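You operate a simulated robot arm through the tools that you are given. There is no shell and no other tool. Be economical: measure what you need, move in short steps, check, and stop when the job is done.

You run a simulated robot arm. Do the job below in one go: nothing can be reset, and whatever is moved stays where it is left.

JOB
Put things in order on the top of the low dark cabinet. At the end: the spacer block painted orange stands on top of the steel plate with the yellow grip; the short hinge pin with the cream cap stands where the short hinge pin with the purple cap stood; the short hinge pin with the purple cap stands where the paint brush with the teal handle stood; the paint brush with the teal handle stands where the spacer block painted orange stood; whatever was shut is shut again. Leave all else as you found it, and nothing knocked over.

The check looks at the end state, three seconds after you hand in, the way a careful person would. Anything else that was tipped, shoved, dropped, spilled or broken makes it a failure. Lids that push on must go on centred and level and be pressed home; caps that screw on are set level and turned clockwise until they are tight.

ROBOT AND FRAMES
A 7-joint arm with a two-finger parallel gripper, fixed in place. Base frame: the origin is at the foot of the arm, x ahead of it, y to its left, z up; the work surface is at about z = 0.86. Units: m, degrees, N and s.
With the tool pointing down near the work surface it reaches from about 0.24 to 0.68 m from the base axis. Its first joint turns from -66.0 to 66.0 degrees. Payload 2.4 kg.
The TCP is the grasp point between the finger pads, 0.03 m short of the fingertips. In the tool frame z runs along the fingers and y along their closing line. The gripper opens to 0.094 m. The fingers are 0.028 m wide and 0.01 m thick; the gripper's body (0.05 by 0.096 m) begins 0.055 m behind the TCP.
Orientation is told as [roll, pitch, yaw] about the base's x, y, z axes, in that order, counted from this pose: with the fingers straight down and closing along the base's y, the tool's x points along the base's -x, its y along +y and its z along -z.

CONTROLS
- The arm moves only by the tool send_rows. Its argument "commands" is a list of rows, each an object (a shift or turn left out is 0, a gripper value left out holds the last) with "turn": the turn, a rotation vector about the base's x, y, z in units of 6 degrees (1.0 is 6 degrees), a list of three; "translation": the shift along the base's x, y, z in units of 25 mm (1.0 is 25 mm), a list of three; "grip": the finger opening in m, from 0 to 0.094. In form: [{"turn": [rx, ry, rz], "translation": [x, y, z], "grip": grip}, ...]. A call has 1 to 12 rows; each row shifts and turns the commanded pose from where the row before left it. A call with a number of a shift or a turn outside -1 to 1 is refused whole. Each row takes 0.2 s and may step no farther than 0.05 m and 8.6 degrees from the row before; otherwise, or with a gripper value out of range, the whole call is refused. A pose out of reach is approached as far as the arm can. The call stops where the force on the tool passes 40 N (or 10 N more than at its start, if that is more) or the arm is blocked; 0.2 s more then pass. The fingers move at their own pace (about 0.153 m/s each) and stop on an object; they squeeze with about 32 N. The grip force told is the motor's: it shows also when the fingers shut on nothing. Time passes only in rows, and 0.2 s behind the last, so rows that do not move let the fingers close. The reply holds the time, the measured pose of the TCP, the force on the tool along the base axes, the opening and the grip force, in the units named above and with some noise.
- Cameras (640 x 400 px; columns grow to the right, rows downward): "scene" is fixed at [0.0438, 0.4971, 1.4217]; the picture's right is [-0.57, -0.82, 0.00], its down [-0.63, 0.44, -0.64] and it looks along [0.53, -0.36, -0.77] (base axes); focal length 340 px, centre (320, 200). "wrist" rides on the gripper at [0.076, 0.014, -0.102] in the tool frame; the picture's right is [-0.18, 0.98, 0.00], its down [-0.75, -0.14, -0.64] and it looks along [-0.63, -0.12, 0.77] (tool axes); focal length 243 px, centre (320, 200). There is no depth. A picture from a camera that has moved, and an enlarged one, comes with that camera's place and axes in the base frame and with its lens.
- snapshot(camera): a new picture of that camera. The clock stands still meanwhile.
- enlarge(camera, box): a new picture of the part [left, top, right, bottom] of that camera's present view, enlarged. The clock stands still meanwhile.
- hand_in(): hands the job in; it is judged then, once.

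Go step by step. Nothing tells you positions but the pictures and the camera data: compare them with the known pose of the tool, close in by small moves and look again before you grip or let go. The budget is 120 turns and 76 pictures, counting those below and the enlarged ones. Unless the task says otherwise, let go and move clear before handing in, and close with one line.

The tools are called after "Request:" by a JSON object that holds its "api" and its "payload". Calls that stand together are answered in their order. send_rows: Moves the arm, as the interface text tells. Its arguments: {"type":"object","properties":{"commands":{"type":"array"}},"required":["commands"]} The other tools are called the same way: snapshot (camera) takes a picture; enlarge (camera, box) takes an enlarged picture of a part of a camera's view; hand_in () hands the job in.

At the start:

```text
clock: 0.0
position: [0.2218, 0.2807, 1.1359]
ee_rot: [0.0, -0.1, 0.0]
force: [-0.5, 0.5, -0.1]
gripper_width: 0.0942
grasp_force: 0.1
```

scene: 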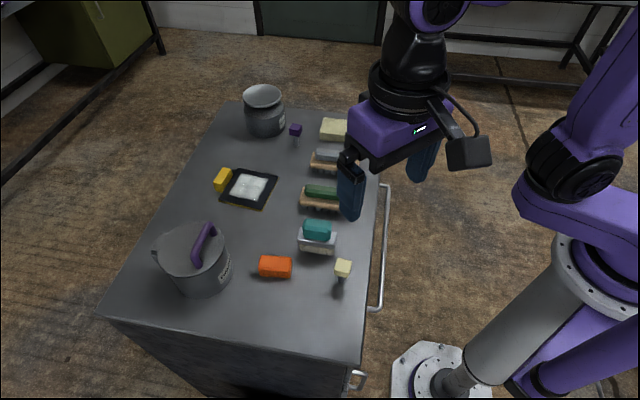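
wrist: 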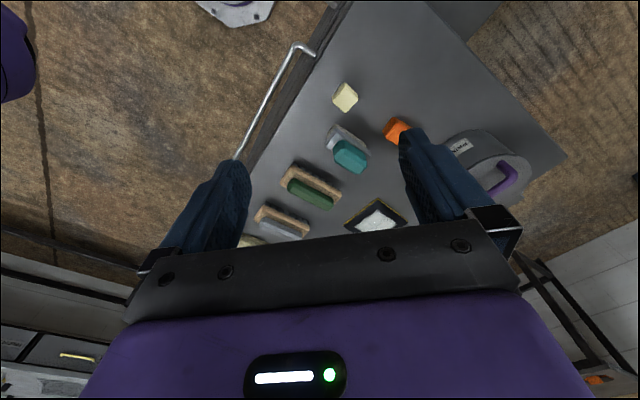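

I see the cabinet top with pots, a plate with a yellow grip, several brushes, two pins and the orange block. I'll look closer before measuring.

Request:
{"api": "enlarge", "payload": {"camera": "scene", "box": [220, 180, 380, 300]}}

Request:
{"api": "enlarge", "payload": {"camera": "scene", "box": [200, 80, 360, 200]}}

```text
3.33 times, centred on (300, 240) of scene
camera zoom: at [0.0438, 0.4971, 1.4217], right [-0.57, -0.82, 0.0], down [-0.63, 0.44, -0.64], along [0.53, -0.36, -0.77], focal length 1135 px, centre (387, 67)
```

zoom: 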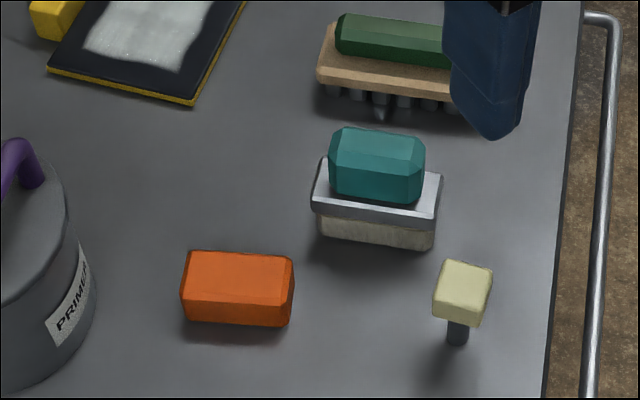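

```text
3.33 times, centred on (280, 140) of scene
camera zoom: at [0.0438, 0.4971, 1.4217], right [-0.57, -0.82, 0.0], down [-0.63, 0.44, -0.64], along [0.53, -0.36, -0.77], focal length 1135 px, centre (453, 400)
```

zoom: 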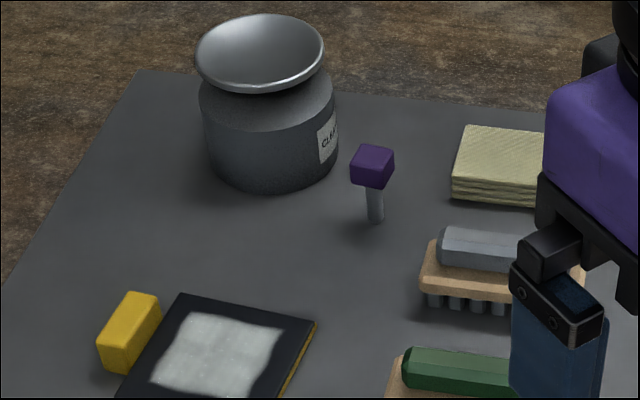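

Orange block is about (0.338, 0.394), long axis about 50° from x. I move above it with yaw 50° and look.

Request:
{"api": "send_rows", "payload": {"commands": [{"translation": [0.516, 0.502, -0.249], "turn": [0, 0, 0.926], "grip": 0.094}, {"translation": [0.516, 0.502, -0.249], "turn": [0, 0, 0.926]}, {"translation": [0.516, 0.502, -0.249], "turn": [0, 0, 0.926]}, {"translation": [0.516, 0.502, -0.249], "turn": [0, 0, 0.926]}, {"translation": [0.516, 0.502, -0.249], "turn": [0, 0, 0.926]}, {"translation": [0.516, 0.502, -0.249], "turn": [0, 0, 0.926]}, {"translation": [0.516, 0.502, -0.249], "turn": [0, 0, 0.926]}, {"translation": [0.516, 0.502, -0.249], "turn": [0, 0, 0.926]}, {"translation": [0.516, 0.502, -0.249], "turn": [0, 0, 0.926]}, {}]}}

Request:
{"api": "snapshot", "payload": {"camera": "wrist"}}

Request:
{"api": "snapshot", "payload": {"camera": "scene"}}

```text
clock: 2.2
position: [0.3371, 0.3925, 1.0799]
ee_rot: [-0.1, 0.1, 50.1]
force: [-0.5, -0.2, 0.0]
gripper_width: 0.0939
grasp_force: 0.0
```

```text
71 pictures are left
camera wrist: at [0.2772, 0.3434, 1.1831], right [-0.64, 0.77, 0.0], down [0.59, 0.49, 0.64], along [0.5, 0.41, -0.77], focal length 243 px, centre (320, 200)
```

wrist: 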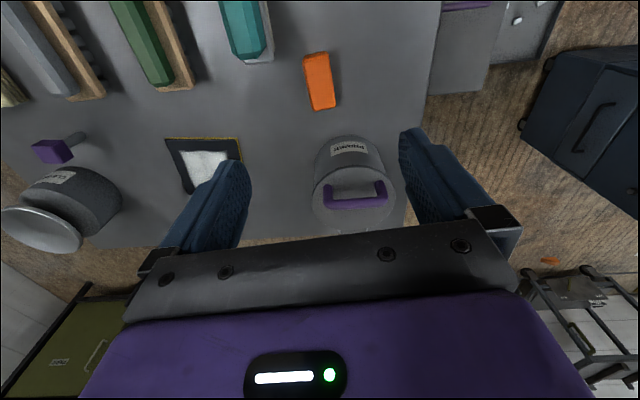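

```text
70 pictures are left
```

scene: 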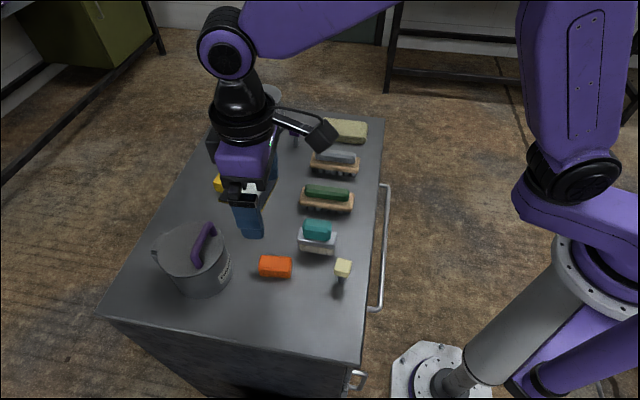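

The block lies right under the tool, aligned with yaw 50. I descend partway and check.

Request:
{"api": "send_rows", "payload": {"commands": [{"translation": [0, 0, -1], "grip": 0.07}, {"translation": [0, 0, -1]}, {"translation": [0, 0, -1]}, {"translation": [0, 0, -1]}, {"translation": [0, 0, -1]}, {}]}}

Request:
{"api": "snapshot", "payload": {"camera": "wrist"}}

Request:
{"api": "enlarge", "payload": {"camera": "scene", "box": [200, 200, 360, 300]}}

```text
clock: 3.6
position: [0.3389, 0.3936, 0.9547]
ee_rot: [0.0, -0.1, 50.1]
force: [0.2, 0.7, 0.8]
gripper_width: 0.0699
grasp_force: 0.0
```

```text
69 pictures are left
camera wrist: at [0.2795, 0.3441, 1.0573], right [-0.64, 0.77, 0.0], down [0.59, 0.49, 0.64], along [0.5, 0.41, -0.77], focal length 243 px, centre (320, 200)
```

wrist: 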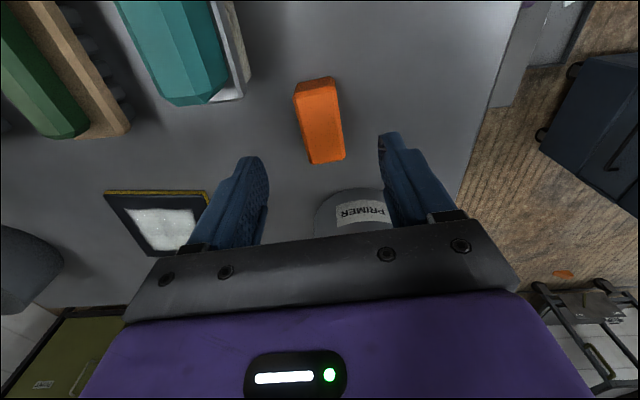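

```text
4.00 times, centred on (280, 250) of scene
camera zoom: at [0.0438, 0.4971, 1.4217], right [-0.57, -0.82, 0.0], down [-0.63, 0.44, -0.64], along [0.53, -0.36, -0.77], focal length 1362 px, centre (480, 0)
```

zoom: 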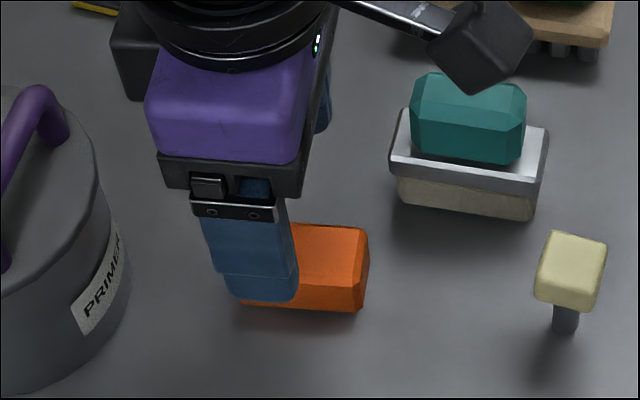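

Block centre reads (0.335, 0.389). Small correction, descend and grip.

Request:
{"api": "send_rows", "payload": {"commands": [{"translation": [-0.16, -0.17, -0.8]}, {"translation": [0, 0, -0.8]}, {"translation": [0, 0, -0.8]}, {}, {"grip": 0.0}, {}, {}]}}

```text
clock: 5.2
position: [0.3355, 0.3887, 0.8922]
ee_rot: [0.1, 0.0, 50.0]
force: [0.8, 0.9, -0.2]
gripper_width: 0.0335
grasp_force: 32.0
```

Gripped (33 mm). Lift and move above the plate, estimated centre (0.540, 0.345).

Request:
{"api": "send_rows", "payload": {"commands": [{"translation": [0, 0, 1]}, {"translation": [0, 0, 1]}, {"translation": [0, 0, 1]}, {"translation": [0, 0, 1]}, {"translation": [0.9, -0.2, 0.8]}, {"translation": [0.9, -0.2, 0]}, {"translation": [0.9, -0.2, 0]}, {"translation": [0.9, -0.2, 0]}, {"translation": [0.9, -0.2, 0]}, {}, {}]}}

Request:
{"api": "snapshot", "payload": {"camera": "wrist"}}

Request:
{"api": "snapshot", "payload": {"camera": "scene"}}

```text
clock: 7.6
position: [0.4449, 0.364, 1.0145]
ee_rot: [0.0, -0.1, 50.0]
force: [1.0, 0.5, -2.6]
gripper_width: 0.0338
grasp_force: 32.4
```

```text
67 pictures are left
camera wrist: at [0.3855, 0.3137, 1.1175], right [-0.64, 0.77, 0.0], down [0.59, 0.49, 0.64], along [0.5, 0.41, -0.77], focal length 243 px, centre (320, 200)
```

wrist: 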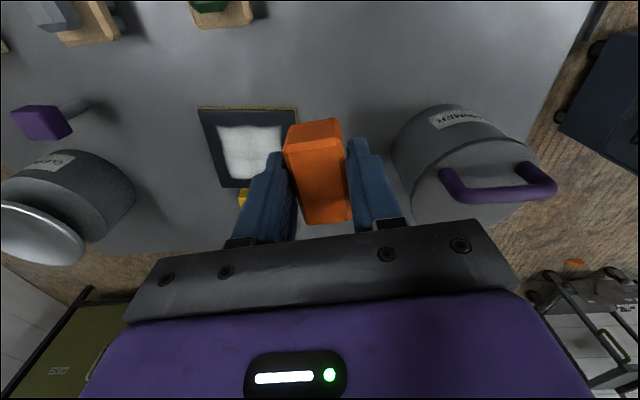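

```text
66 pictures are left
```

scene: 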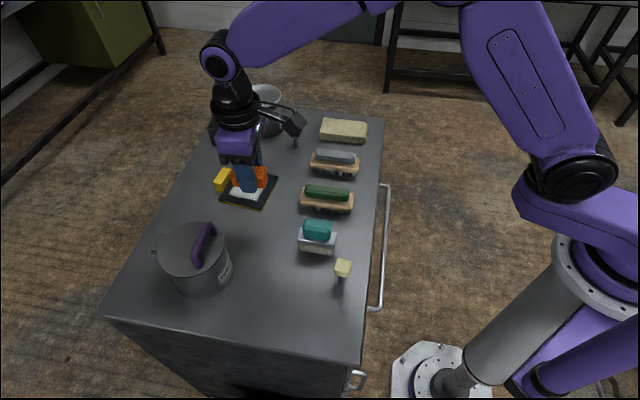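

Plate centre reads (0.540, 0.342), edges at 40°. Move over it, turning 10° to align, and lower partway.

Request:
{"api": "send_rows", "payload": {"commands": [{"translation": [0.95, -0.22, 0], "turn": [0, 0, -0.42]}, {"translation": [0.95, -0.22, 0], "turn": [0, 0, -0.42]}, {"translation": [0.95, -0.22, 0], "turn": [0, 0, -0.42]}, {"translation": [0.95, -0.22, 0], "turn": [0, 0, -0.42]}, {"translation": [0, 0, -1]}, {"translation": [0, 0, -1]}, {"translation": [0, 0, -1]}, {}, {}]}}

Request:
{"api": "snapshot", "payload": {"camera": "wrist"}}

Request:
{"api": "enlarge", "payload": {"camera": "scene", "box": [180, 130, 308, 210]}}

```text
clock: 9.6
position: [0.542, 0.3428, 0.9377]
ee_rot: [0.0, 0.0, 40.0]
force: [0.0, -0.2, -1.6]
gripper_width: 0.0337
grasp_force: 32.3
```

```text
65 pictures are left
camera wrist: at [0.4751, 0.3041, 1.0408], right [-0.49, 0.87, 0.0], down [0.67, 0.38, 0.64], along [0.56, 0.31, -0.77], focal length 243 px, centre (320, 200)
```

wrist: 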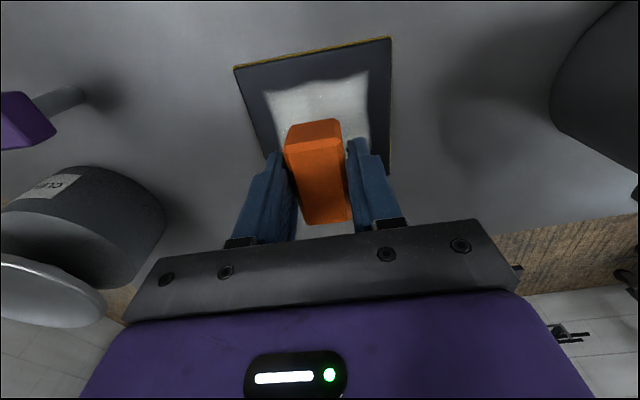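

```text
5.00 times, centred on (244, 170) of scene
camera zoom: at [0.0438, 0.4971, 1.4216], right [-0.57, -0.82, 0.0], down [-0.63, 0.44, -0.64], along [0.53, -0.36, -0.77], focal length 1703 px, centre (700, 350)
```

zoom: 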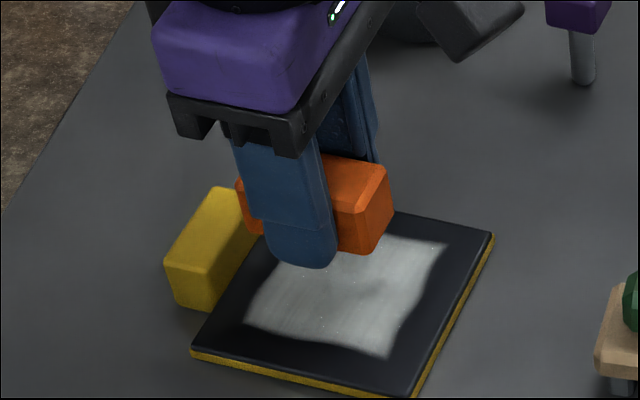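

Block is over the plate clear of the grip. Lower in small steps watching the force.

Request:
{"api": "send_rows", "payload": {"commands": [{"translation": [0, 0, -0.6]}, {"translation": [0, 0, -0.4]}, {"translation": [0, 0, -0.2]}, {"translation": [0, 0, -0.1]}, {}, {}]}}

Request:
{"api": "enlarge", "payload": {"camera": "scene", "box": [180, 130, 308, 210]}}

```text
clock: 11.0
position: [0.542, 0.3413, 0.9045]
ee_rot: [0.0, 0.0, 40.0]
force: [-0.5, 0.2, -1.8]
gripper_width: 0.0339
grasp_force: 31.6
```

```text
5.00 times, centred on (244, 170) of scene
camera zoom: at [0.0438, 0.4971, 1.4216], right [-0.57, -0.82, 0.0], down [-0.63, 0.44, -0.64], along [0.53, -0.36, -0.77], focal length 1703 px, centre (700, 350)
```

zoom: 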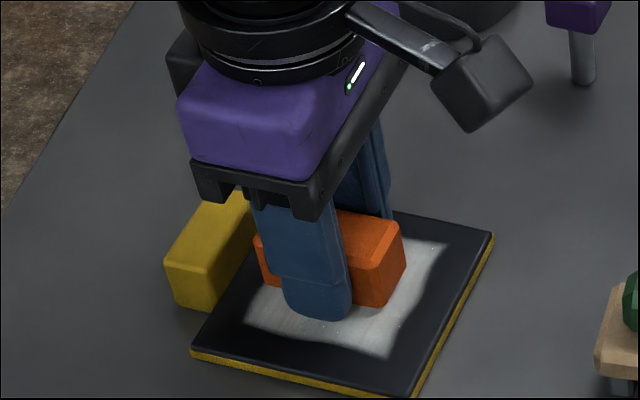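

Near but not yet touching; continue in 1.5 mm steps.

Request:
{"api": "send_rows", "payload": {"commands": [{"translation": [0, 0, -0.06]}, {"translation": [0, 0, -0.06]}, {}]}}

```text
clock: 11.8
position: [0.5419, 0.3424, 0.9033]
ee_rot: [0.0, 0.0, 40.0]
force: [-1.3, -2.2, 6.5]
gripper_width: 0.0337
grasp_force: 32.2
```

Contact (6.5 N). Release, rise clear, and look.

Request:
{"api": "send_rows", "payload": {"commands": [{"grip": 0.055}, {}, {"translation": [0, 0, 0.3]}, {"translation": [0, 0, 1]}, {"translation": [0, 0, 1]}, {"translation": [0, 0, 1]}, {"translation": [0, 0, 1]}, {"translation": [-0.5, 0, 1]}, {"translation": [-1, 0, 0]}, {"translation": [-1, 0, 0]}, {"translation": [-1, 0, 0]}, {}]}}

Request:
{"api": "snapshot", "payload": {"camera": "wrist"}}

Request:
{"api": "snapshot", "payload": {"camera": "scene"}}

```text
clock: 14.4
position: [0.4541, 0.3432, 1.0368]
ee_rot: [0.0, 0.0, 39.9]
force: [0.4, -0.5, 0.7]
gripper_width: 0.055
grasp_force: 0.1
```

```text
62 pictures are left
camera wrist: at [0.3871, 0.305, 1.1389], right [-0.49, 0.87, 0.0], down [0.67, 0.38, 0.64], along [0.56, 0.31, -0.77], focal length 243 px, centre (320, 200)
```

wrist: 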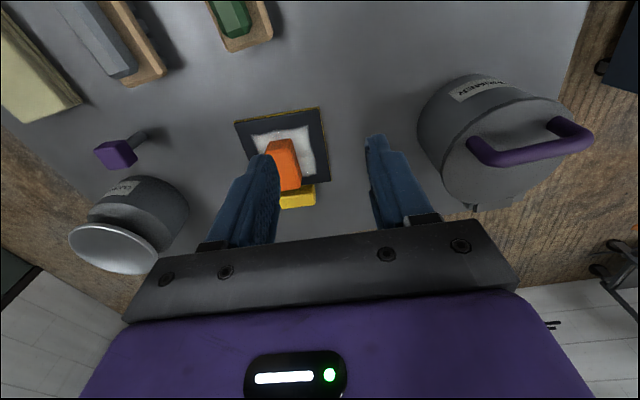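

```text
61 pictures are left
```

scene: 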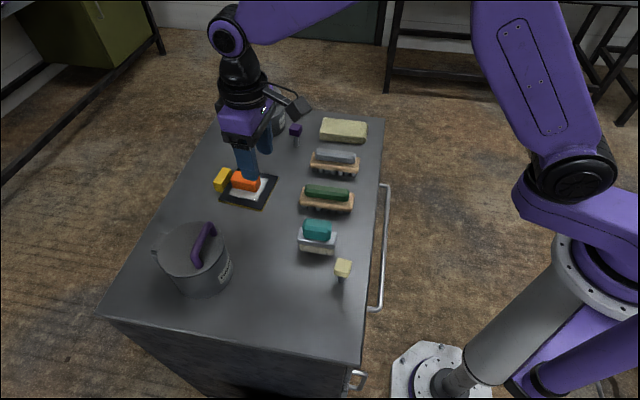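

Block appears on the plate; check it and the brush closely.

Request:
{"api": "enlarge", "payload": {"camera": "scene", "box": [190, 150, 318, 230]}}

Request:
{"api": "enlarge", "payload": {"camera": "scene", "box": [260, 205, 388, 285]}}

```text
5.00 times, centred on (254, 190) of scene
camera zoom: at [0.0438, 0.4971, 1.4217], right [-0.57, -0.82, 0.0], down [-0.63, 0.44, -0.64], along [0.53, -0.36, -0.77], focal length 1703 px, centre (650, 250)
```

zoom: 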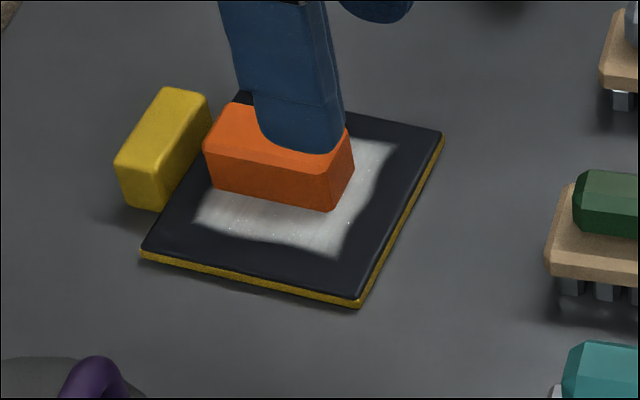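

```text
5.00 times, centred on (324, 245) of scene
camera zoom: at [0.0438, 0.4971, 1.4217], right [-0.57, -0.82, 0.0], down [-0.63, 0.44, -0.64], along [0.53, -0.36, -0.77], focal length 1703 px, centre (300, -25)
```

zoom: 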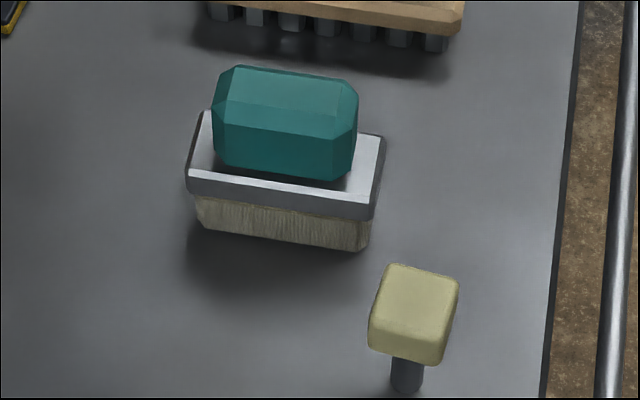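

Orange is set on the plate. The brush is at about (0.339, 0.303), long axis ~44°; I move over it and look.

Request:
{"api": "send_rows", "payload": {"commands": [{"translation": [-0.92, -0.32, 0], "turn": [0, 0, 0.137], "grip": 0.07}, {"translation": [-0.92, -0.32, 0], "turn": [0, 0, 0.137]}, {"translation": [-0.92, -0.32, 0], "turn": [0, 0, 0.137]}, {"translation": [-0.92, -0.32, 0], "turn": [0, 0, 0.137]}, {"translation": [-0.92, -0.32, 0], "turn": [0, 0, 0.137]}, {}, {}]}}

Request:
{"api": "snapshot", "payload": {"camera": "wrist"}}

```text
clock: 16.0
position: [0.3347, 0.3037, 1.0355]
ee_rot: [-0.1, 0.1, 44.2]
force: [-0.5, 0.0, 0.2]
gripper_width: 0.07
grasp_force: 0.0
```

```text
58 pictures are left
camera wrist: at [0.2716, 0.2602, 1.1383], right [-0.55, 0.83, 0.0], down [0.64, 0.42, 0.64], along [0.54, 0.35, -0.77], focal length 243 px, centre (320, 200)
```

wrist: 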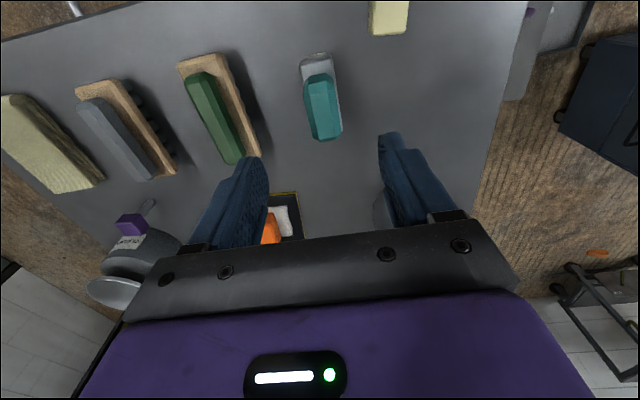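

Handle is beneath the tool. Descend partway and check the height from the scene camera.

Request:
{"api": "send_rows", "payload": {"commands": [{"translation": [0.04, 0, -1]}, {"translation": [0, 0, -1]}, {"translation": [0, 0, -1]}, {"translation": [0, 0, -1]}, {}, {}]}}

Request:
{"api": "snapshot", "payload": {"camera": "wrist"}}

Request:
{"api": "enlarge", "payload": {"camera": "scene", "box": [260, 205, 388, 285]}}

```text
clock: 17.4
position: [0.3397, 0.3014, 0.9349]
ee_rot: [0.0, -0.1, 44.1]
force: [0.4, -0.5, 0.2]
gripper_width: 0.07
grasp_force: 0.1
```

```text
57 pictures are left
camera wrist: at [0.2754, 0.2581, 1.039], right [-0.55, 0.83, 0.0], down [0.64, 0.42, 0.64], along [0.54, 0.35, -0.77], focal length 243 px, centre (320, 200)
```

wrist: 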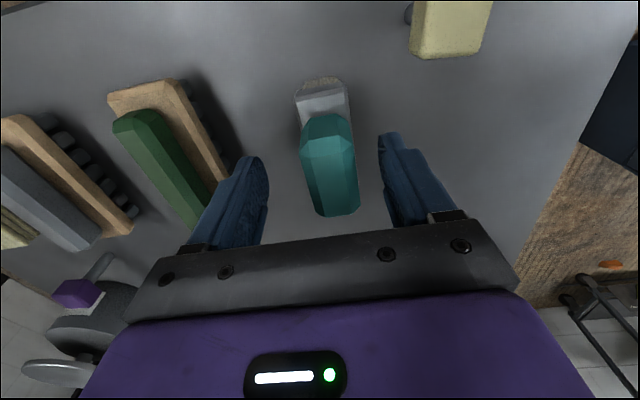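

```text
5.00 times, centred on (324, 245) of scene
camera zoom: at [0.0438, 0.4971, 1.4217], right [-0.57, -0.82, 0.0], down [-0.63, 0.44, -0.64], along [0.53, -0.36, -0.77], focal length 1703 px, centre (300, -25)
```

zoom: 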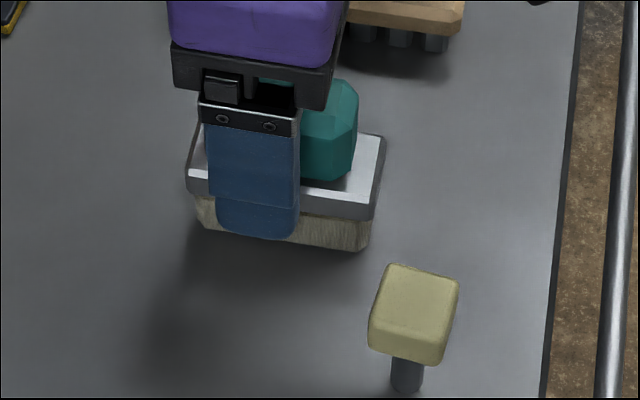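

Handle is about 5 mm off toward the far-left finger; correct, lower 6 mm and close.

Request:
{"api": "send_rows", "payload": {"commands": [{"translation": [-0.15, 0.16, -0.24]}, {}, {"grip": 0.045}, {"grip": 0.035}, {"grip": 0.0}, {}, {}]}}

Request:
{"api": "snapshot", "payload": {"camera": "wrist"}}

```text
clock: 19.0
position: [0.3381, 0.3053, 0.9283]
ee_rot: [0.0, 0.0, 44.1]
force: [0.3, -0.6, -0.4]
gripper_width: 0.0297
grasp_force: 31.7
```

```text
55 pictures are left
camera wrist: at [0.2727, 0.2625, 1.0335], right [-0.55, 0.83, 0.0], down [0.64, 0.42, 0.64], along [0.54, 0.35, -0.77], focal length 243 px, centre (320, 200)
```

wrist: 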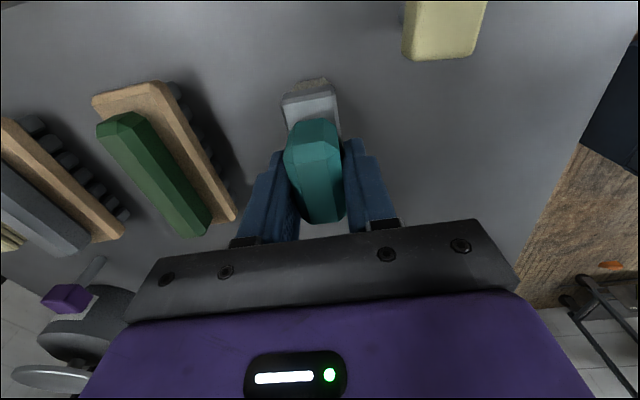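

Brush gripped, centred at TCP (0.338, 0.305). Lift and carry it above the orange block's old place (0.335, 0.389).

Request:
{"api": "send_rows", "payload": {"commands": [{"translation": [0, 0, 0.6]}, {"translation": [0, 0, 1]}, {"translation": [0, 0, 0.8]}, {"translation": [-0.03, 0.84, 0], "turn": [0, 0, 0.25]}, {"translation": [-0.03, 0.84, 0], "turn": [0, 0, 0.25]}, {"translation": [-0.03, 0.84, 0], "turn": [0, 0, 0.25]}, {"translation": [-0.03, 0.84, 0], "turn": [0, 0, 0.25]}, {}, {}]}}

Request:
{"api": "snapshot", "payload": {"camera": "scene"}}

```text
clock: 21.0
position: [0.3352, 0.3895, 0.9893]
ee_rot: [0.1, 0.0, 50.1]
force: [-0.2, 0.0, -0.8]
gripper_width: 0.03
grasp_force: 32.2
```

```text
54 pictures are left
```

scene: 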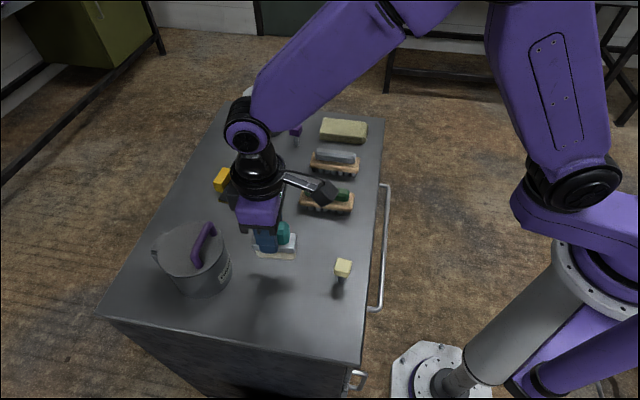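

Lower: 0.061 m to the grasp height, slow at the end.

Request:
{"api": "send_rows", "payload": {"commands": [{"translation": [0, 0, -1]}, {"translation": [0, 0, -0.8]}, {"translation": [0, 0, -0.4]}, {"translation": [0, 0, -0.12]}, {}, {}]}}

Request:
{"api": "enlarge", "payload": {"camera": "scene", "box": [210, 205, 338, 285]}}

```text
clock: 22.4
position: [0.3338, 0.3895, 0.9304]
ee_rot: [0.0, -0.1, 50.0]
force: [-0.6, -0.5, -1.0]
gripper_width: 0.0298
grasp_force: 31.8
```

```text
5.00 times, centred on (274, 245) of scene
camera zoom: at [0.0438, 0.4971, 1.4216], right [-0.57, -0.82, 0.0], down [-0.63, 0.44, -0.64], along [0.53, -0.36, -0.77], focal length 1703 px, centre (550, -25)
```

zoom: 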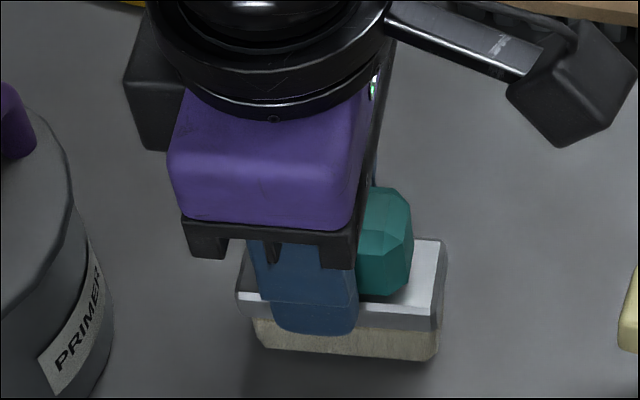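

Request:
{"api": "send_rows", "payload": {"commands": [{"translation": [0, 0, -0.06]}, {"translation": [0, 0, -0.05]}, {}, {}]}}

```text
clock: 23.4
position: [0.3338, 0.3902, 0.9298]
ee_rot: [0.0, -0.1, 50.0]
force: [1.5, -3.2, 20.1]
gripper_width: 0.0301
grasp_force: 31.8
```

The brush is down (20 N contact). Back off slightly, release, and rise.

Request:
{"api": "send_rows", "payload": {"commands": [{"translation": [0, 0, 0.05]}, {"grip": 0.06}, {}, {}, {"translation": [0, 0, 0.5]}, {"translation": [0, 0, 1]}, {"translation": [0, 0, 1]}, {"translation": [0, 0, 1]}, {"translation": [0, 0, 1]}, {"translation": [0, 0, 1]}, {"translation": [0, 0, 0.5]}, {}]}}

Request:
{"api": "snapshot", "payload": {"camera": "wrist"}}

Request:
{"api": "enlarge", "payload": {"camera": "scene", "box": [210, 205, 370, 305]}}

```text
clock: 26.0
position: [0.3339, 0.3896, 1.0805]
ee_rot: [0.0, 0.0, 50.2]
force: [-1.3, 0.9, -0.5]
gripper_width: 0.0601
grasp_force: 0.1
```

```text
52 pictures are left
camera wrist: at [0.2749, 0.3401, 1.1837], right [-0.64, 0.77, 0.0], down [0.59, 0.49, 0.64], along [0.5, 0.41, -0.77], focal length 243 px, centre (320, 200)
```

wrist: 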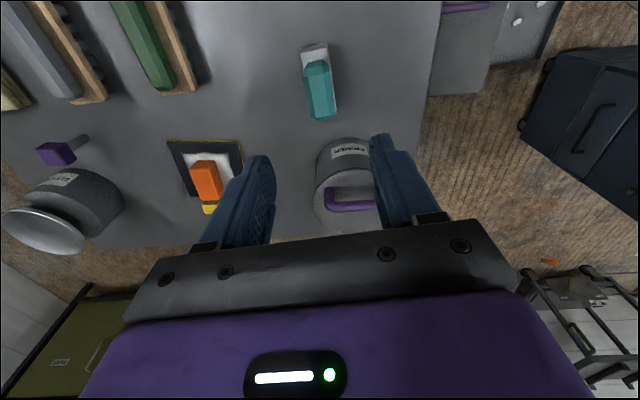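

```text
4.00 times, centred on (290, 255) of scene
camera zoom: at [0.0438, 0.4971, 1.4217], right [-0.57, -0.82, 0.0], down [-0.63, 0.44, -0.64], along [0.53, -0.36, -0.77], focal length 1362 px, centre (440, -20)
```

zoom: 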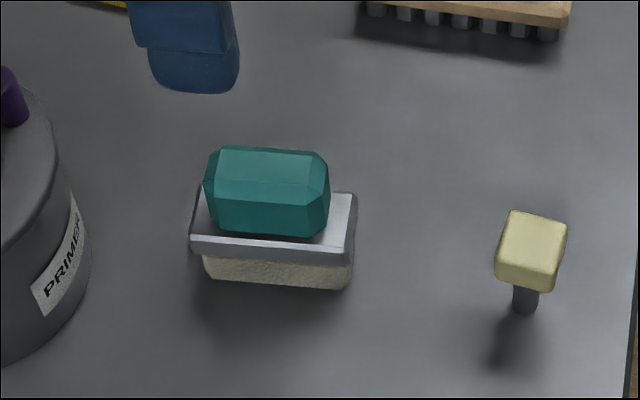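

Brush stands in the block's old place. Now to the purple pin at about (0.607, 0.181); I hover short of it and look.

Request:
{"api": "send_rows", "payload": {"commands": [{"translation": [0.96, -0.89, 0], "turn": [0, 0, -0.648]}, {"translation": [0.96, -0.89, 0], "turn": [0, 0, -0.648]}, {"translation": [0.96, -0.89, 0], "turn": [0, 0, -0.648]}, {"translation": [0.96, -0.89, 0], "turn": [0, 0, -0.648]}, {"translation": [0.96, -0.89, 0], "turn": [0, 0, -0.648]}, {"translation": [0.96, -0.89, 0], "turn": [0, 0, -0.648]}, {"translation": [0.96, -0.89, 0], "turn": [0, 0, -0.648]}, {"translation": [0.96, -0.89, 0], "turn": [0, 0, -0.648]}, {"translation": [0.96, -0.89, 0], "turn": [0, 0, -0.648]}, {}, {}]}}

Request:
{"api": "snapshot", "payload": {"camera": "wrist"}}

Request:
{"api": "snapshot", "payload": {"camera": "scene"}}

```text
clock: 28.4
position: [0.5473, 0.1909, 1.0799]
ee_rot: [-0.1, 0.0, 15.0]
force: [-0.2, 0.1, 0.1]
gripper_width: 0.0598
grasp_force: 0.1
```

```text
50 pictures are left
camera wrist: at [0.4708, 0.1844, 1.1833], right [-0.08, 1.0, 0.0], down [0.76, 0.06, 0.64], along [0.64, 0.05, -0.77], focal length 243 px, centre (320, 200)
```

wrist: 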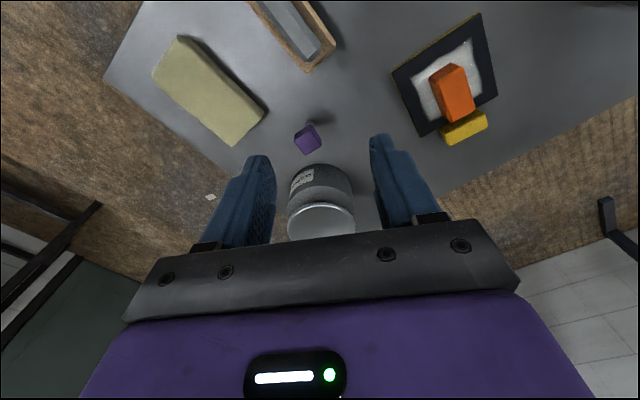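

```text
49 pictures are left
```

scene: 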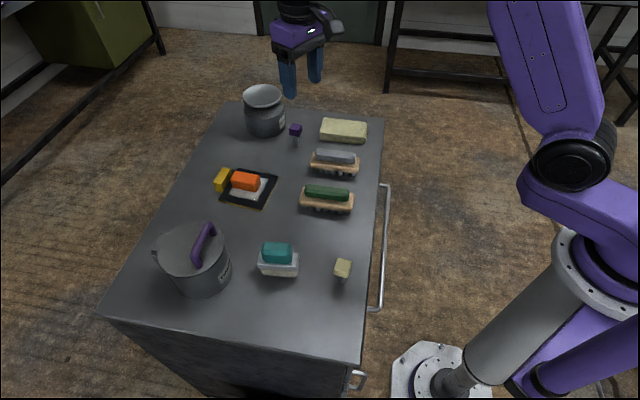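

Request:
{"api": "enlarge", "payload": {"camera": "wrist", "box": [270, 100, 366, 160]}}

Request:
{"api": "enlarge", "payload": {"camera": "scene", "box": [240, 80, 336, 140]}}

```text
6.67 times, centred on (318, 130) of wrist
camera zoom: at [0.4708, 0.1844, 1.1833], right [-0.08, 1.0, 0.0], down [0.76, 0.06, 0.64], along [0.64, 0.05, -0.77], focal length 1618 px, centre (333, 667)
```

zoom: 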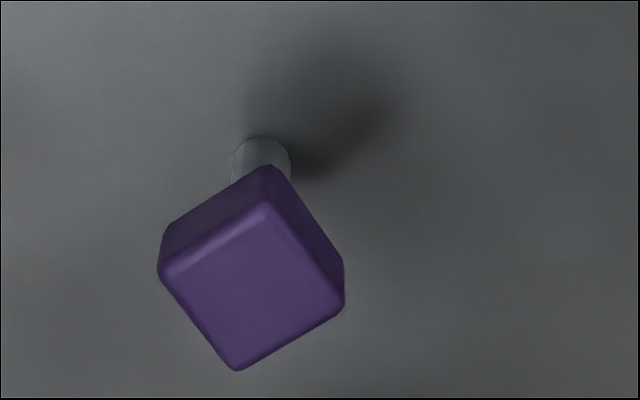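

```text
6.67 times, centred on (288, 110) of scene
camera zoom: at [0.0438, 0.4971, 1.4217], right [-0.57, -0.82, 0.0], down [-0.63, 0.44, -0.64], along [0.53, -0.36, -0.77], focal length 2270 px, centre (533, 800)
```

zoom: 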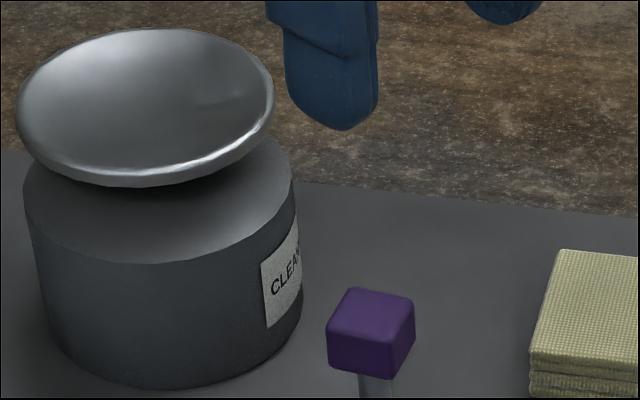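

Cap centre is (0.606, 0.180), about 22 mm square, sides at ~39°; the CLEAN pot is about 5 cm clear beyond. I turn to yaw 39 over it and descend partway.

Request:
{"api": "send_rows", "payload": {"commands": [{"translation": [0.587, -0.11, 0], "turn": [0, 0, 1]}, {"translation": [0.587, -0.11, 0], "turn": [0, 0, 1]}, {"translation": [0.587, -0.11, 0], "turn": [0, 0, 1]}, {"translation": [0.587, -0.11, 0], "turn": [0, 0, 1]}, {}, {"translation": [0, 0, -1]}, {"translation": [0, 0, -1]}, {"translation": [0, 0, -1]}, {"translation": [0, 0, -1]}, {}, {}]}}

Request:
{"api": "snapshot", "payload": {"camera": "wrist"}}

Request:
{"api": "snapshot", "payload": {"camera": "scene"}}

```text
clock: 30.8
position: [0.6069, 0.1803, 0.9818]
ee_rot: [0.0, 0.0, 39.0]
force: [1.4, 0.0, -1.1]
gripper_width: 0.0602
grasp_force: 0.1
```

```text
46 pictures are left
camera wrist: at [0.5402, 0.1439, 1.0845], right [-0.48, 0.88, 0.0], down [0.67, 0.37, 0.64], along [0.56, 0.31, -0.77], focal length 243 px, centre (320, 200)
```

wrist: 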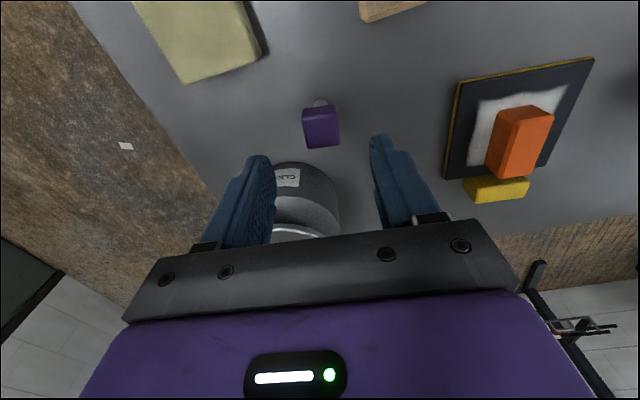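

```text
45 pictures are left
```

scene: 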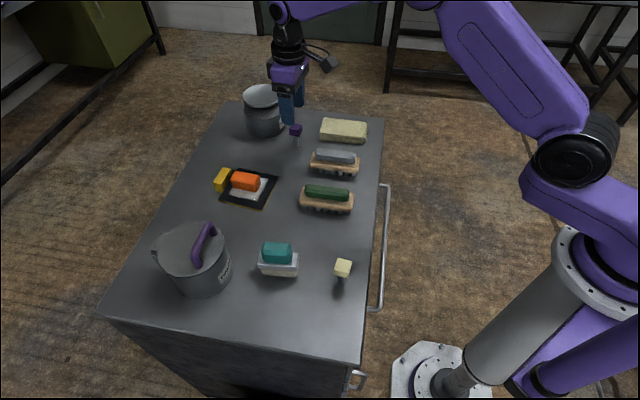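

Cap is centred between the fingers and the pot is clear. Descend to z ≈ 0.915 and grip.

Request:
{"api": "send_rows", "payload": {"commands": [{"translation": [-0.06, -0.05, -0.9], "grip": 0.06}, {"translation": [0, 0, -0.9]}, {"translation": [0, 0, -0.8]}, {}, {"grip": 0.035}, {"grip": 0.025}, {"grip": 0.0}, {}, {}]}}

Request:
{"api": "snapshot", "payload": {"camera": "wrist"}}

Request:
{"api": "enlarge", "payload": {"camera": "scene", "box": [240, 80, 336, 160]}}

```text
clock: 32.8
position: [0.6072, 0.1788, 0.9157]
ee_rot: [-0.1, 0.0, 39.2]
force: [1.4, -0.2, -0.4]
gripper_width: 0.0299
grasp_force: 32.2
```

```text
44 pictures are left
camera wrist: at [0.5392, 0.1419, 1.0191], right [-0.48, 0.88, 0.0], down [0.67, 0.37, 0.64], along [0.56, 0.31, -0.77], focal length 243 px, centre (320, 200)
```

wrist: 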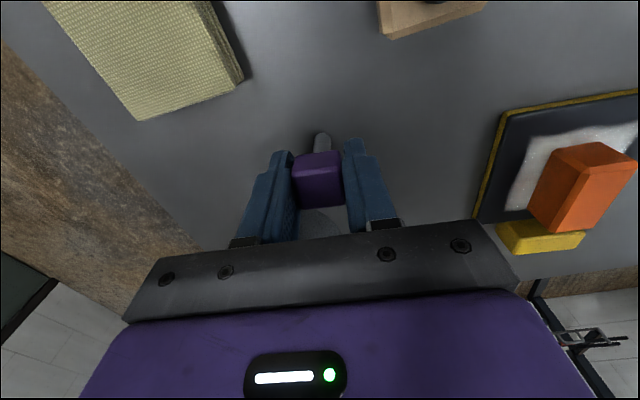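

```text
5.00 times, centred on (288, 120) of scene
camera zoom: at [0.0438, 0.4971, 1.4216], right [-0.57, -0.82, 0.0], down [-0.63, 0.44, -0.64], along [0.53, -0.36, -0.77], focal length 1703 px, centre (480, 600)
```

zoom: 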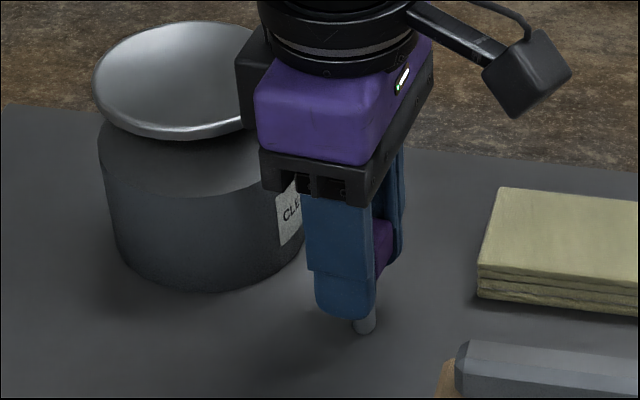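

The cap is gripped. Lift gently first and watch the force in case the pin sits in a hole.

Request:
{"api": "send_rows", "payload": {"commands": [{"translation": [0, 0, 0.3]}, {"translation": [0, 0, 0.5]}, {"translation": [0, 0, 1]}, {"translation": [0, 0, 1]}, {"translation": [0, 0, 1]}, {"translation": [0, 0, 1]}, {}]}}

Request:
{"api": "enlarge", "payload": {"camera": "scene", "box": [240, 60, 336, 160]}}

```text
clock: 34.4
position: [0.6065, 0.1779, 1.0355]
ee_rot: [0.0, 0.0, 39.1]
force: [0.1, 0.7, -0.9]
gripper_width: 0.0301
grasp_force: 32.3
```

```text
4.00 times, centred on (288, 110) of scene
camera zoom: at [0.0438, 0.4971, 1.4216], right [-0.57, -0.82, 0.0], down [-0.63, 0.44, -0.64], along [0.53, -0.36, -0.77], focal length 1362 px, centre (448, 560)
```

zoom: 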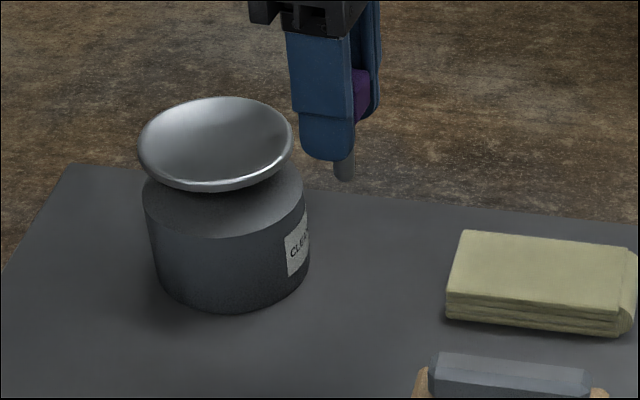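

The pin came free upright and hangs straight. Carry it above the brush's old place (0.338, 0.304).

Request:
{"api": "send_rows", "payload": {"commands": [{"translation": [-0.978, 0.458, 0]}, {"translation": [-0.978, 0.458, 0]}, {"translation": [-0.978, 0.458, 0]}, {"translation": [-0.978, 0.458, 0]}, {"translation": [-0.978, 0.458, 0]}, {"translation": [-0.978, 0.458, 0]}, {"translation": [-0.978, 0.458, 0]}, {"translation": [-0.978, 0.458, 0]}, {"translation": [-0.978, 0.458, 0]}, {"translation": [-0.978, 0.458, 0]}, {"translation": [-0.978, 0.458, 0]}, {}]}}

Request:
{"api": "snapshot", "payload": {"camera": "wrist"}}

Request:
{"api": "snapshot", "payload": {"camera": "scene"}}

```text
clock: 37.0
position: [0.3375, 0.3036, 1.036]
ee_rot: [0.0, 0.0, 39.0]
force: [-0.7, 0.3, -0.9]
gripper_width: 0.0298
grasp_force: 32.2
```

```text
41 pictures are left
camera wrist: at [0.2712, 0.2674, 1.1388], right [-0.48, 0.88, 0.0], down [0.67, 0.36, 0.64], along [0.56, 0.31, -0.77], focal length 243 px, centre (320, 200)
```

wrist: 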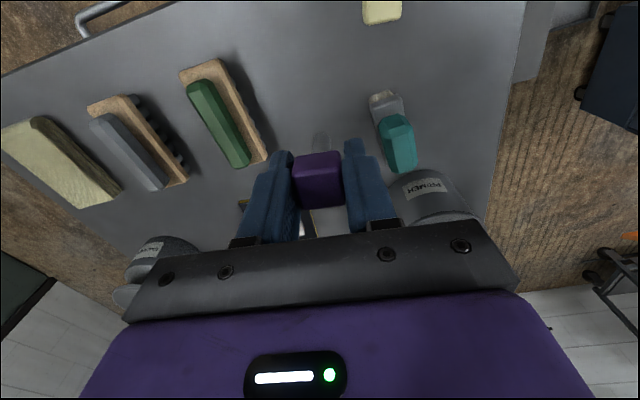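

```text
40 pictures are left
```

scene: 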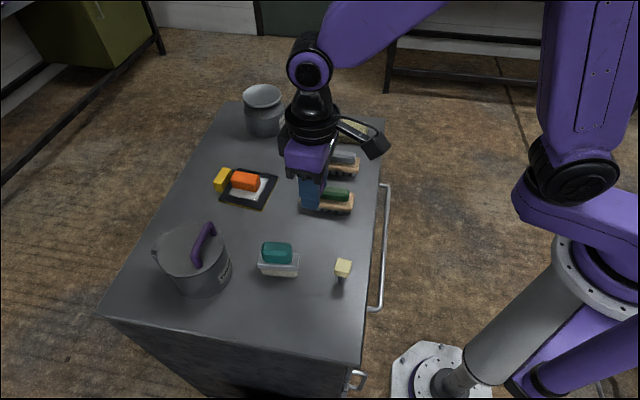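

Clear below. Lower to just above the surface.

Request:
{"api": "send_rows", "payload": {"commands": [{"translation": [0, 0, -1]}, {"translation": [0, 0, -1]}, {"translation": [0, 0, -1]}, {"translation": [0, 0, -1]}, {"translation": [0, 0, -0.5]}, {"translation": [0, 0, -0.2]}, {}, {}]}}

Request:
{"api": "enlarge", "payload": {"camera": "scene", "box": [260, 205, 388, 285]}}

```text
clock: 38.8
position: [0.3381, 0.3055, 0.9169]
ee_rot: [0.0, 0.0, 39.0]
force: [-0.5, 0.3, -1.7]
gripper_width: 0.0302
grasp_force: 32.0
```

```text
5.00 times, centred on (324, 245) of scene
camera zoom: at [0.0438, 0.4971, 1.4216], right [-0.57, -0.82, 0.0], down [-0.63, 0.44, -0.64], along [0.53, -0.36, -0.77], focal length 1703 px, centre (300, -25)
```

zoom: 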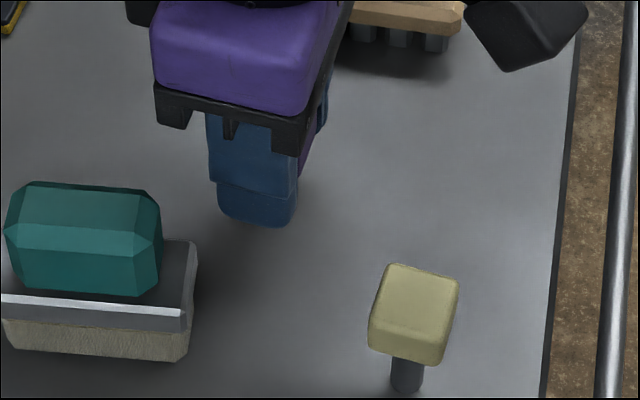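

Almost down; lower in about 1 mm steps until contact.

Request:
{"api": "send_rows", "payload": {"commands": [{"translation": [0, 0, -0.05]}, {"translation": [0, 0, -0.04]}, {}]}}

```text
clock: 39.6
position: [0.3385, 0.3054, 0.915]
ee_rot: [0.0, -0.1, 39.1]
force: [-5.5, 0.1, 21.3]
gripper_width: 0.0302
grasp_force: 31.7
```

Contact. Ease off slightly, open, and rise straight up.

Request:
{"api": "send_rows", "payload": {"commands": [{"translation": [0, 0, 0.03]}, {}, {"grip": 0.04}, {"grip": 0.06}, {}, {"translation": [0, 0, 0.4]}, {"translation": [0, 0, 0.8]}, {"translation": [0, 0, 1]}, {"translation": [0, 0, 1]}, {"translation": [0, 0, 1]}, {"translation": [0, 0, 1]}, {}]}}

Request:
{"api": "snapshot", "payload": {"camera": "wrist"}}

Request:
{"api": "enlarge", "payload": {"camera": "scene", "box": [260, 205, 388, 285]}}

```text
clock: 42.2
position: [0.3381, 0.3054, 1.0462]
ee_rot: [0.1, 0.0, 39.0]
force: [-0.9, 0.2, -0.5]
gripper_width: 0.06
grasp_force: 0.0
```

```text
38 pictures are left
camera wrist: at [0.2712, 0.2687, 1.1499], right [-0.48, 0.88, 0.0], down [0.67, 0.37, 0.64], along [0.56, 0.31, -0.77], focal length 243 px, centre (320, 200)
```

wrist: 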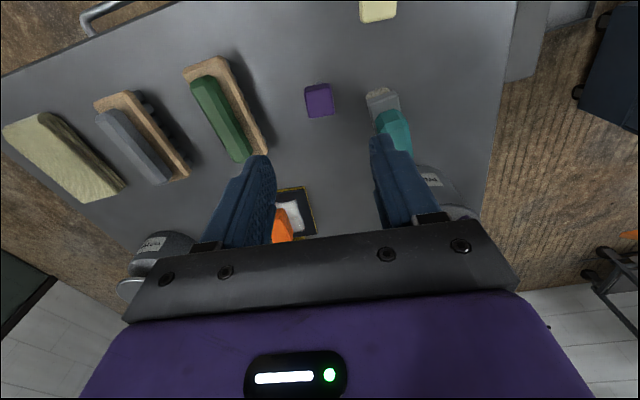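

```text
5.00 times, centred on (324, 245) of scene
camera zoom: at [0.0438, 0.4971, 1.4217], right [-0.57, -0.82, 0.0], down [-0.63, 0.44, -0.64], along [0.53, -0.36, -0.77], focal length 1703 px, centre (300, -25)
```

zoom: 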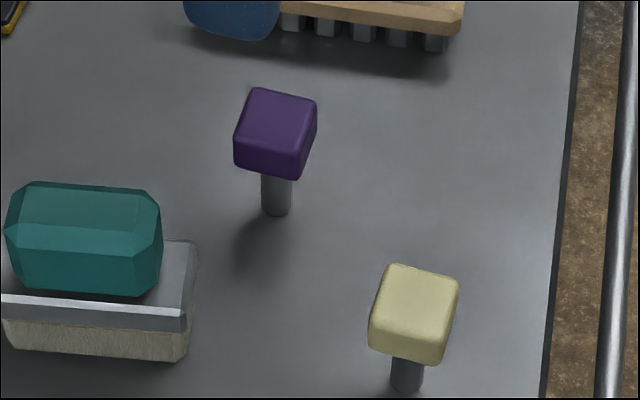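

Purple pin stands upright in the brush's place. Now over the cream pin (~0.251, 0.313) to look.

Request:
{"api": "send_rows", "payload": {"commands": [{"translation": [-0.8, 0.07, 0.2]}, {"translation": [-0.8, 0.07, 0]}, {"translation": [-0.8, 0.07, 0]}, {"translation": [-0.8, 0.07, 0]}, {}, {}]}}

Request:
{"api": "snapshot", "payload": {"camera": "wrist"}}

```text
clock: 43.6
position: [0.2565, 0.313, 1.0503]
ee_rot: [0.0, 0.0, 39.2]
force: [-0.1, -0.3, 0.2]
gripper_width: 0.06
grasp_force: 0.1
```

```text
36 pictures are left
camera wrist: at [0.1892, 0.276, 1.1536], right [-0.48, 0.88, 0.0], down [0.67, 0.37, 0.64], along [0.56, 0.31, -0.77], focal length 243 px, centre (320, 200)
```

wrist: 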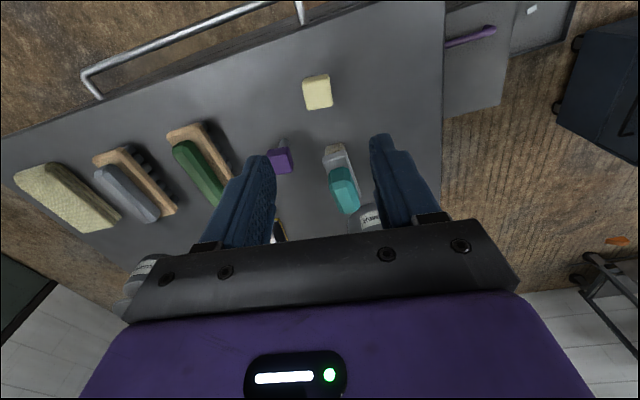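

Request:
{"api": "enlarge", "payload": {"camera": "wrist", "box": [270, 60, 366, 120]}}

Request:
{"api": "enlarge", "payload": {"camera": "scene", "box": [300, 240, 380, 290]}}

```text
6.67 times, centred on (318, 90) of wrist
camera zoom: at [0.1892, 0.276, 1.1536], right [-0.48, 0.88, 0.0], down [0.67, 0.37, 0.64], along [0.56, 0.31, -0.77], focal length 1618 px, centre (333, 933)
```

zoom: 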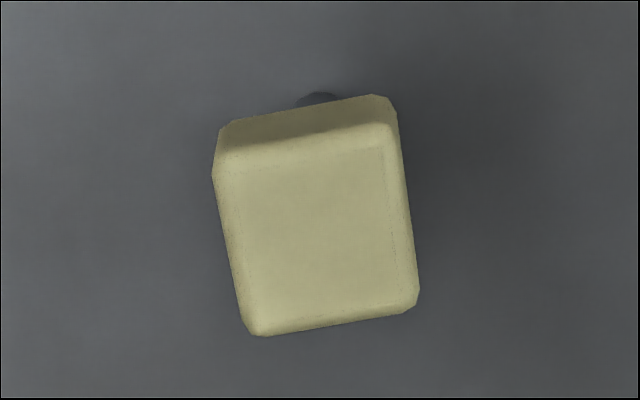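

```text
8.00 times, centred on (340, 265) of scene
camera zoom: at [0.0438, 0.4971, 1.4217], right [-0.57, -0.82, 0.0], down [-0.63, 0.44, -0.64], along [0.53, -0.36, -0.77], focal length 2724 px, centre (160, -320)
```

zoom: 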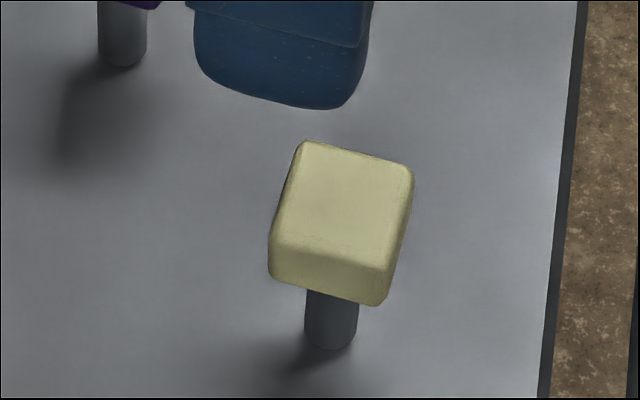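

Cream cap aligned with yaw 39, centre about (0.252, 0.310). Descend partway and verify.

Request:
{"api": "send_rows", "payload": {"commands": [{"translation": [-0.18, -0.12, -0.8]}, {"translation": [0, 0, -1]}, {"translation": [0, 0, -1]}, {}, {}]}}

Request:
{"api": "snapshot", "payload": {"camera": "wrist"}}

```text
clock: 44.8
position: [0.2549, 0.3116, 0.9799]
ee_rot: [0.0, 0.0, 39.1]
force: [-0.5, 0.3, -0.3]
gripper_width: 0.0595
grasp_force: 0.0
```

```text
33 pictures are left
camera wrist: at [0.188, 0.2746, 1.0827], right [-0.48, 0.88, 0.0], down [0.67, 0.37, 0.64], along [0.56, 0.31, -0.77], focal length 243 px, centre (320, 200)
```

wrist: 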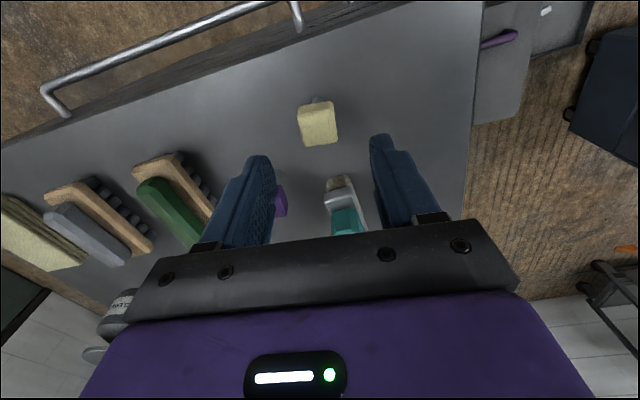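

Cap centred. Finish the descent and grip.

Request:
{"api": "send_rows", "payload": {"commands": [{"translation": [-0.1, -0.06, -0.9]}, {"translation": [0, 0, -0.9]}, {"translation": [0, 0, -0.78]}, {}, {"grip": 0.045}, {"grip": 0.035}, {"grip": 0.0}, {}, {}]}}

Request:
{"api": "snapshot", "payload": {"camera": "wrist"}}

Request:
{"api": "enlarge", "payload": {"camera": "scene", "box": [260, 205, 388, 285]}}

```text
clock: 46.8
position: [0.2529, 0.309, 0.9158]
ee_rot: [-0.1, 0.0, 39.1]
force: [-0.3, 0.1, 0.1]
gripper_width: 0.0299
grasp_force: 32.0
```

```text
32 pictures are left
camera wrist: at [0.1849, 0.2719, 1.0199], right [-0.48, 0.88, 0.0], down [0.67, 0.37, 0.64], along [0.56, 0.31, -0.77], focal length 243 px, centre (320, 200)
```

wrist: 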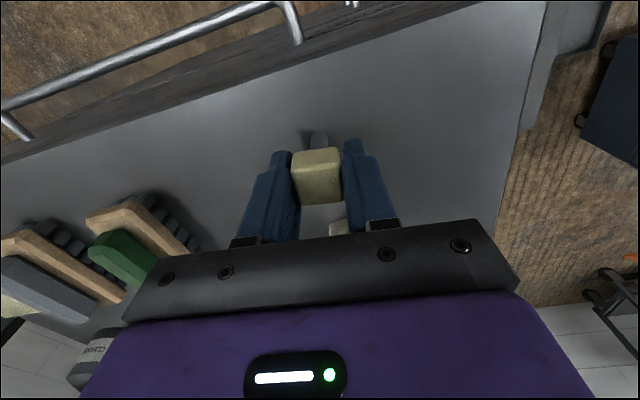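

```text
5.00 times, centred on (324, 245) of scene
camera zoom: at [0.0438, 0.4971, 1.4216], right [-0.57, -0.82, 0.0], down [-0.63, 0.44, -0.64], along [0.53, -0.36, -0.77], focal length 1703 px, centre (300, -25)
```

zoom: 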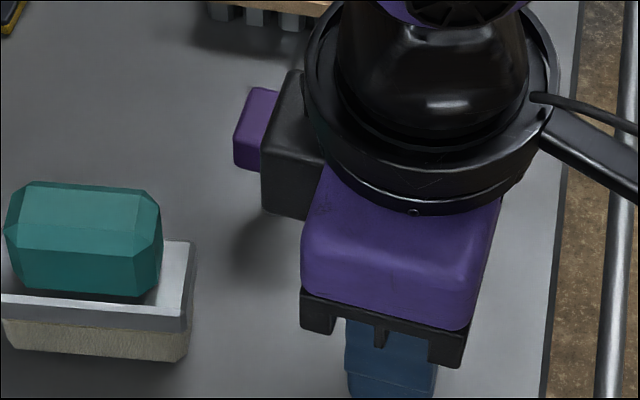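

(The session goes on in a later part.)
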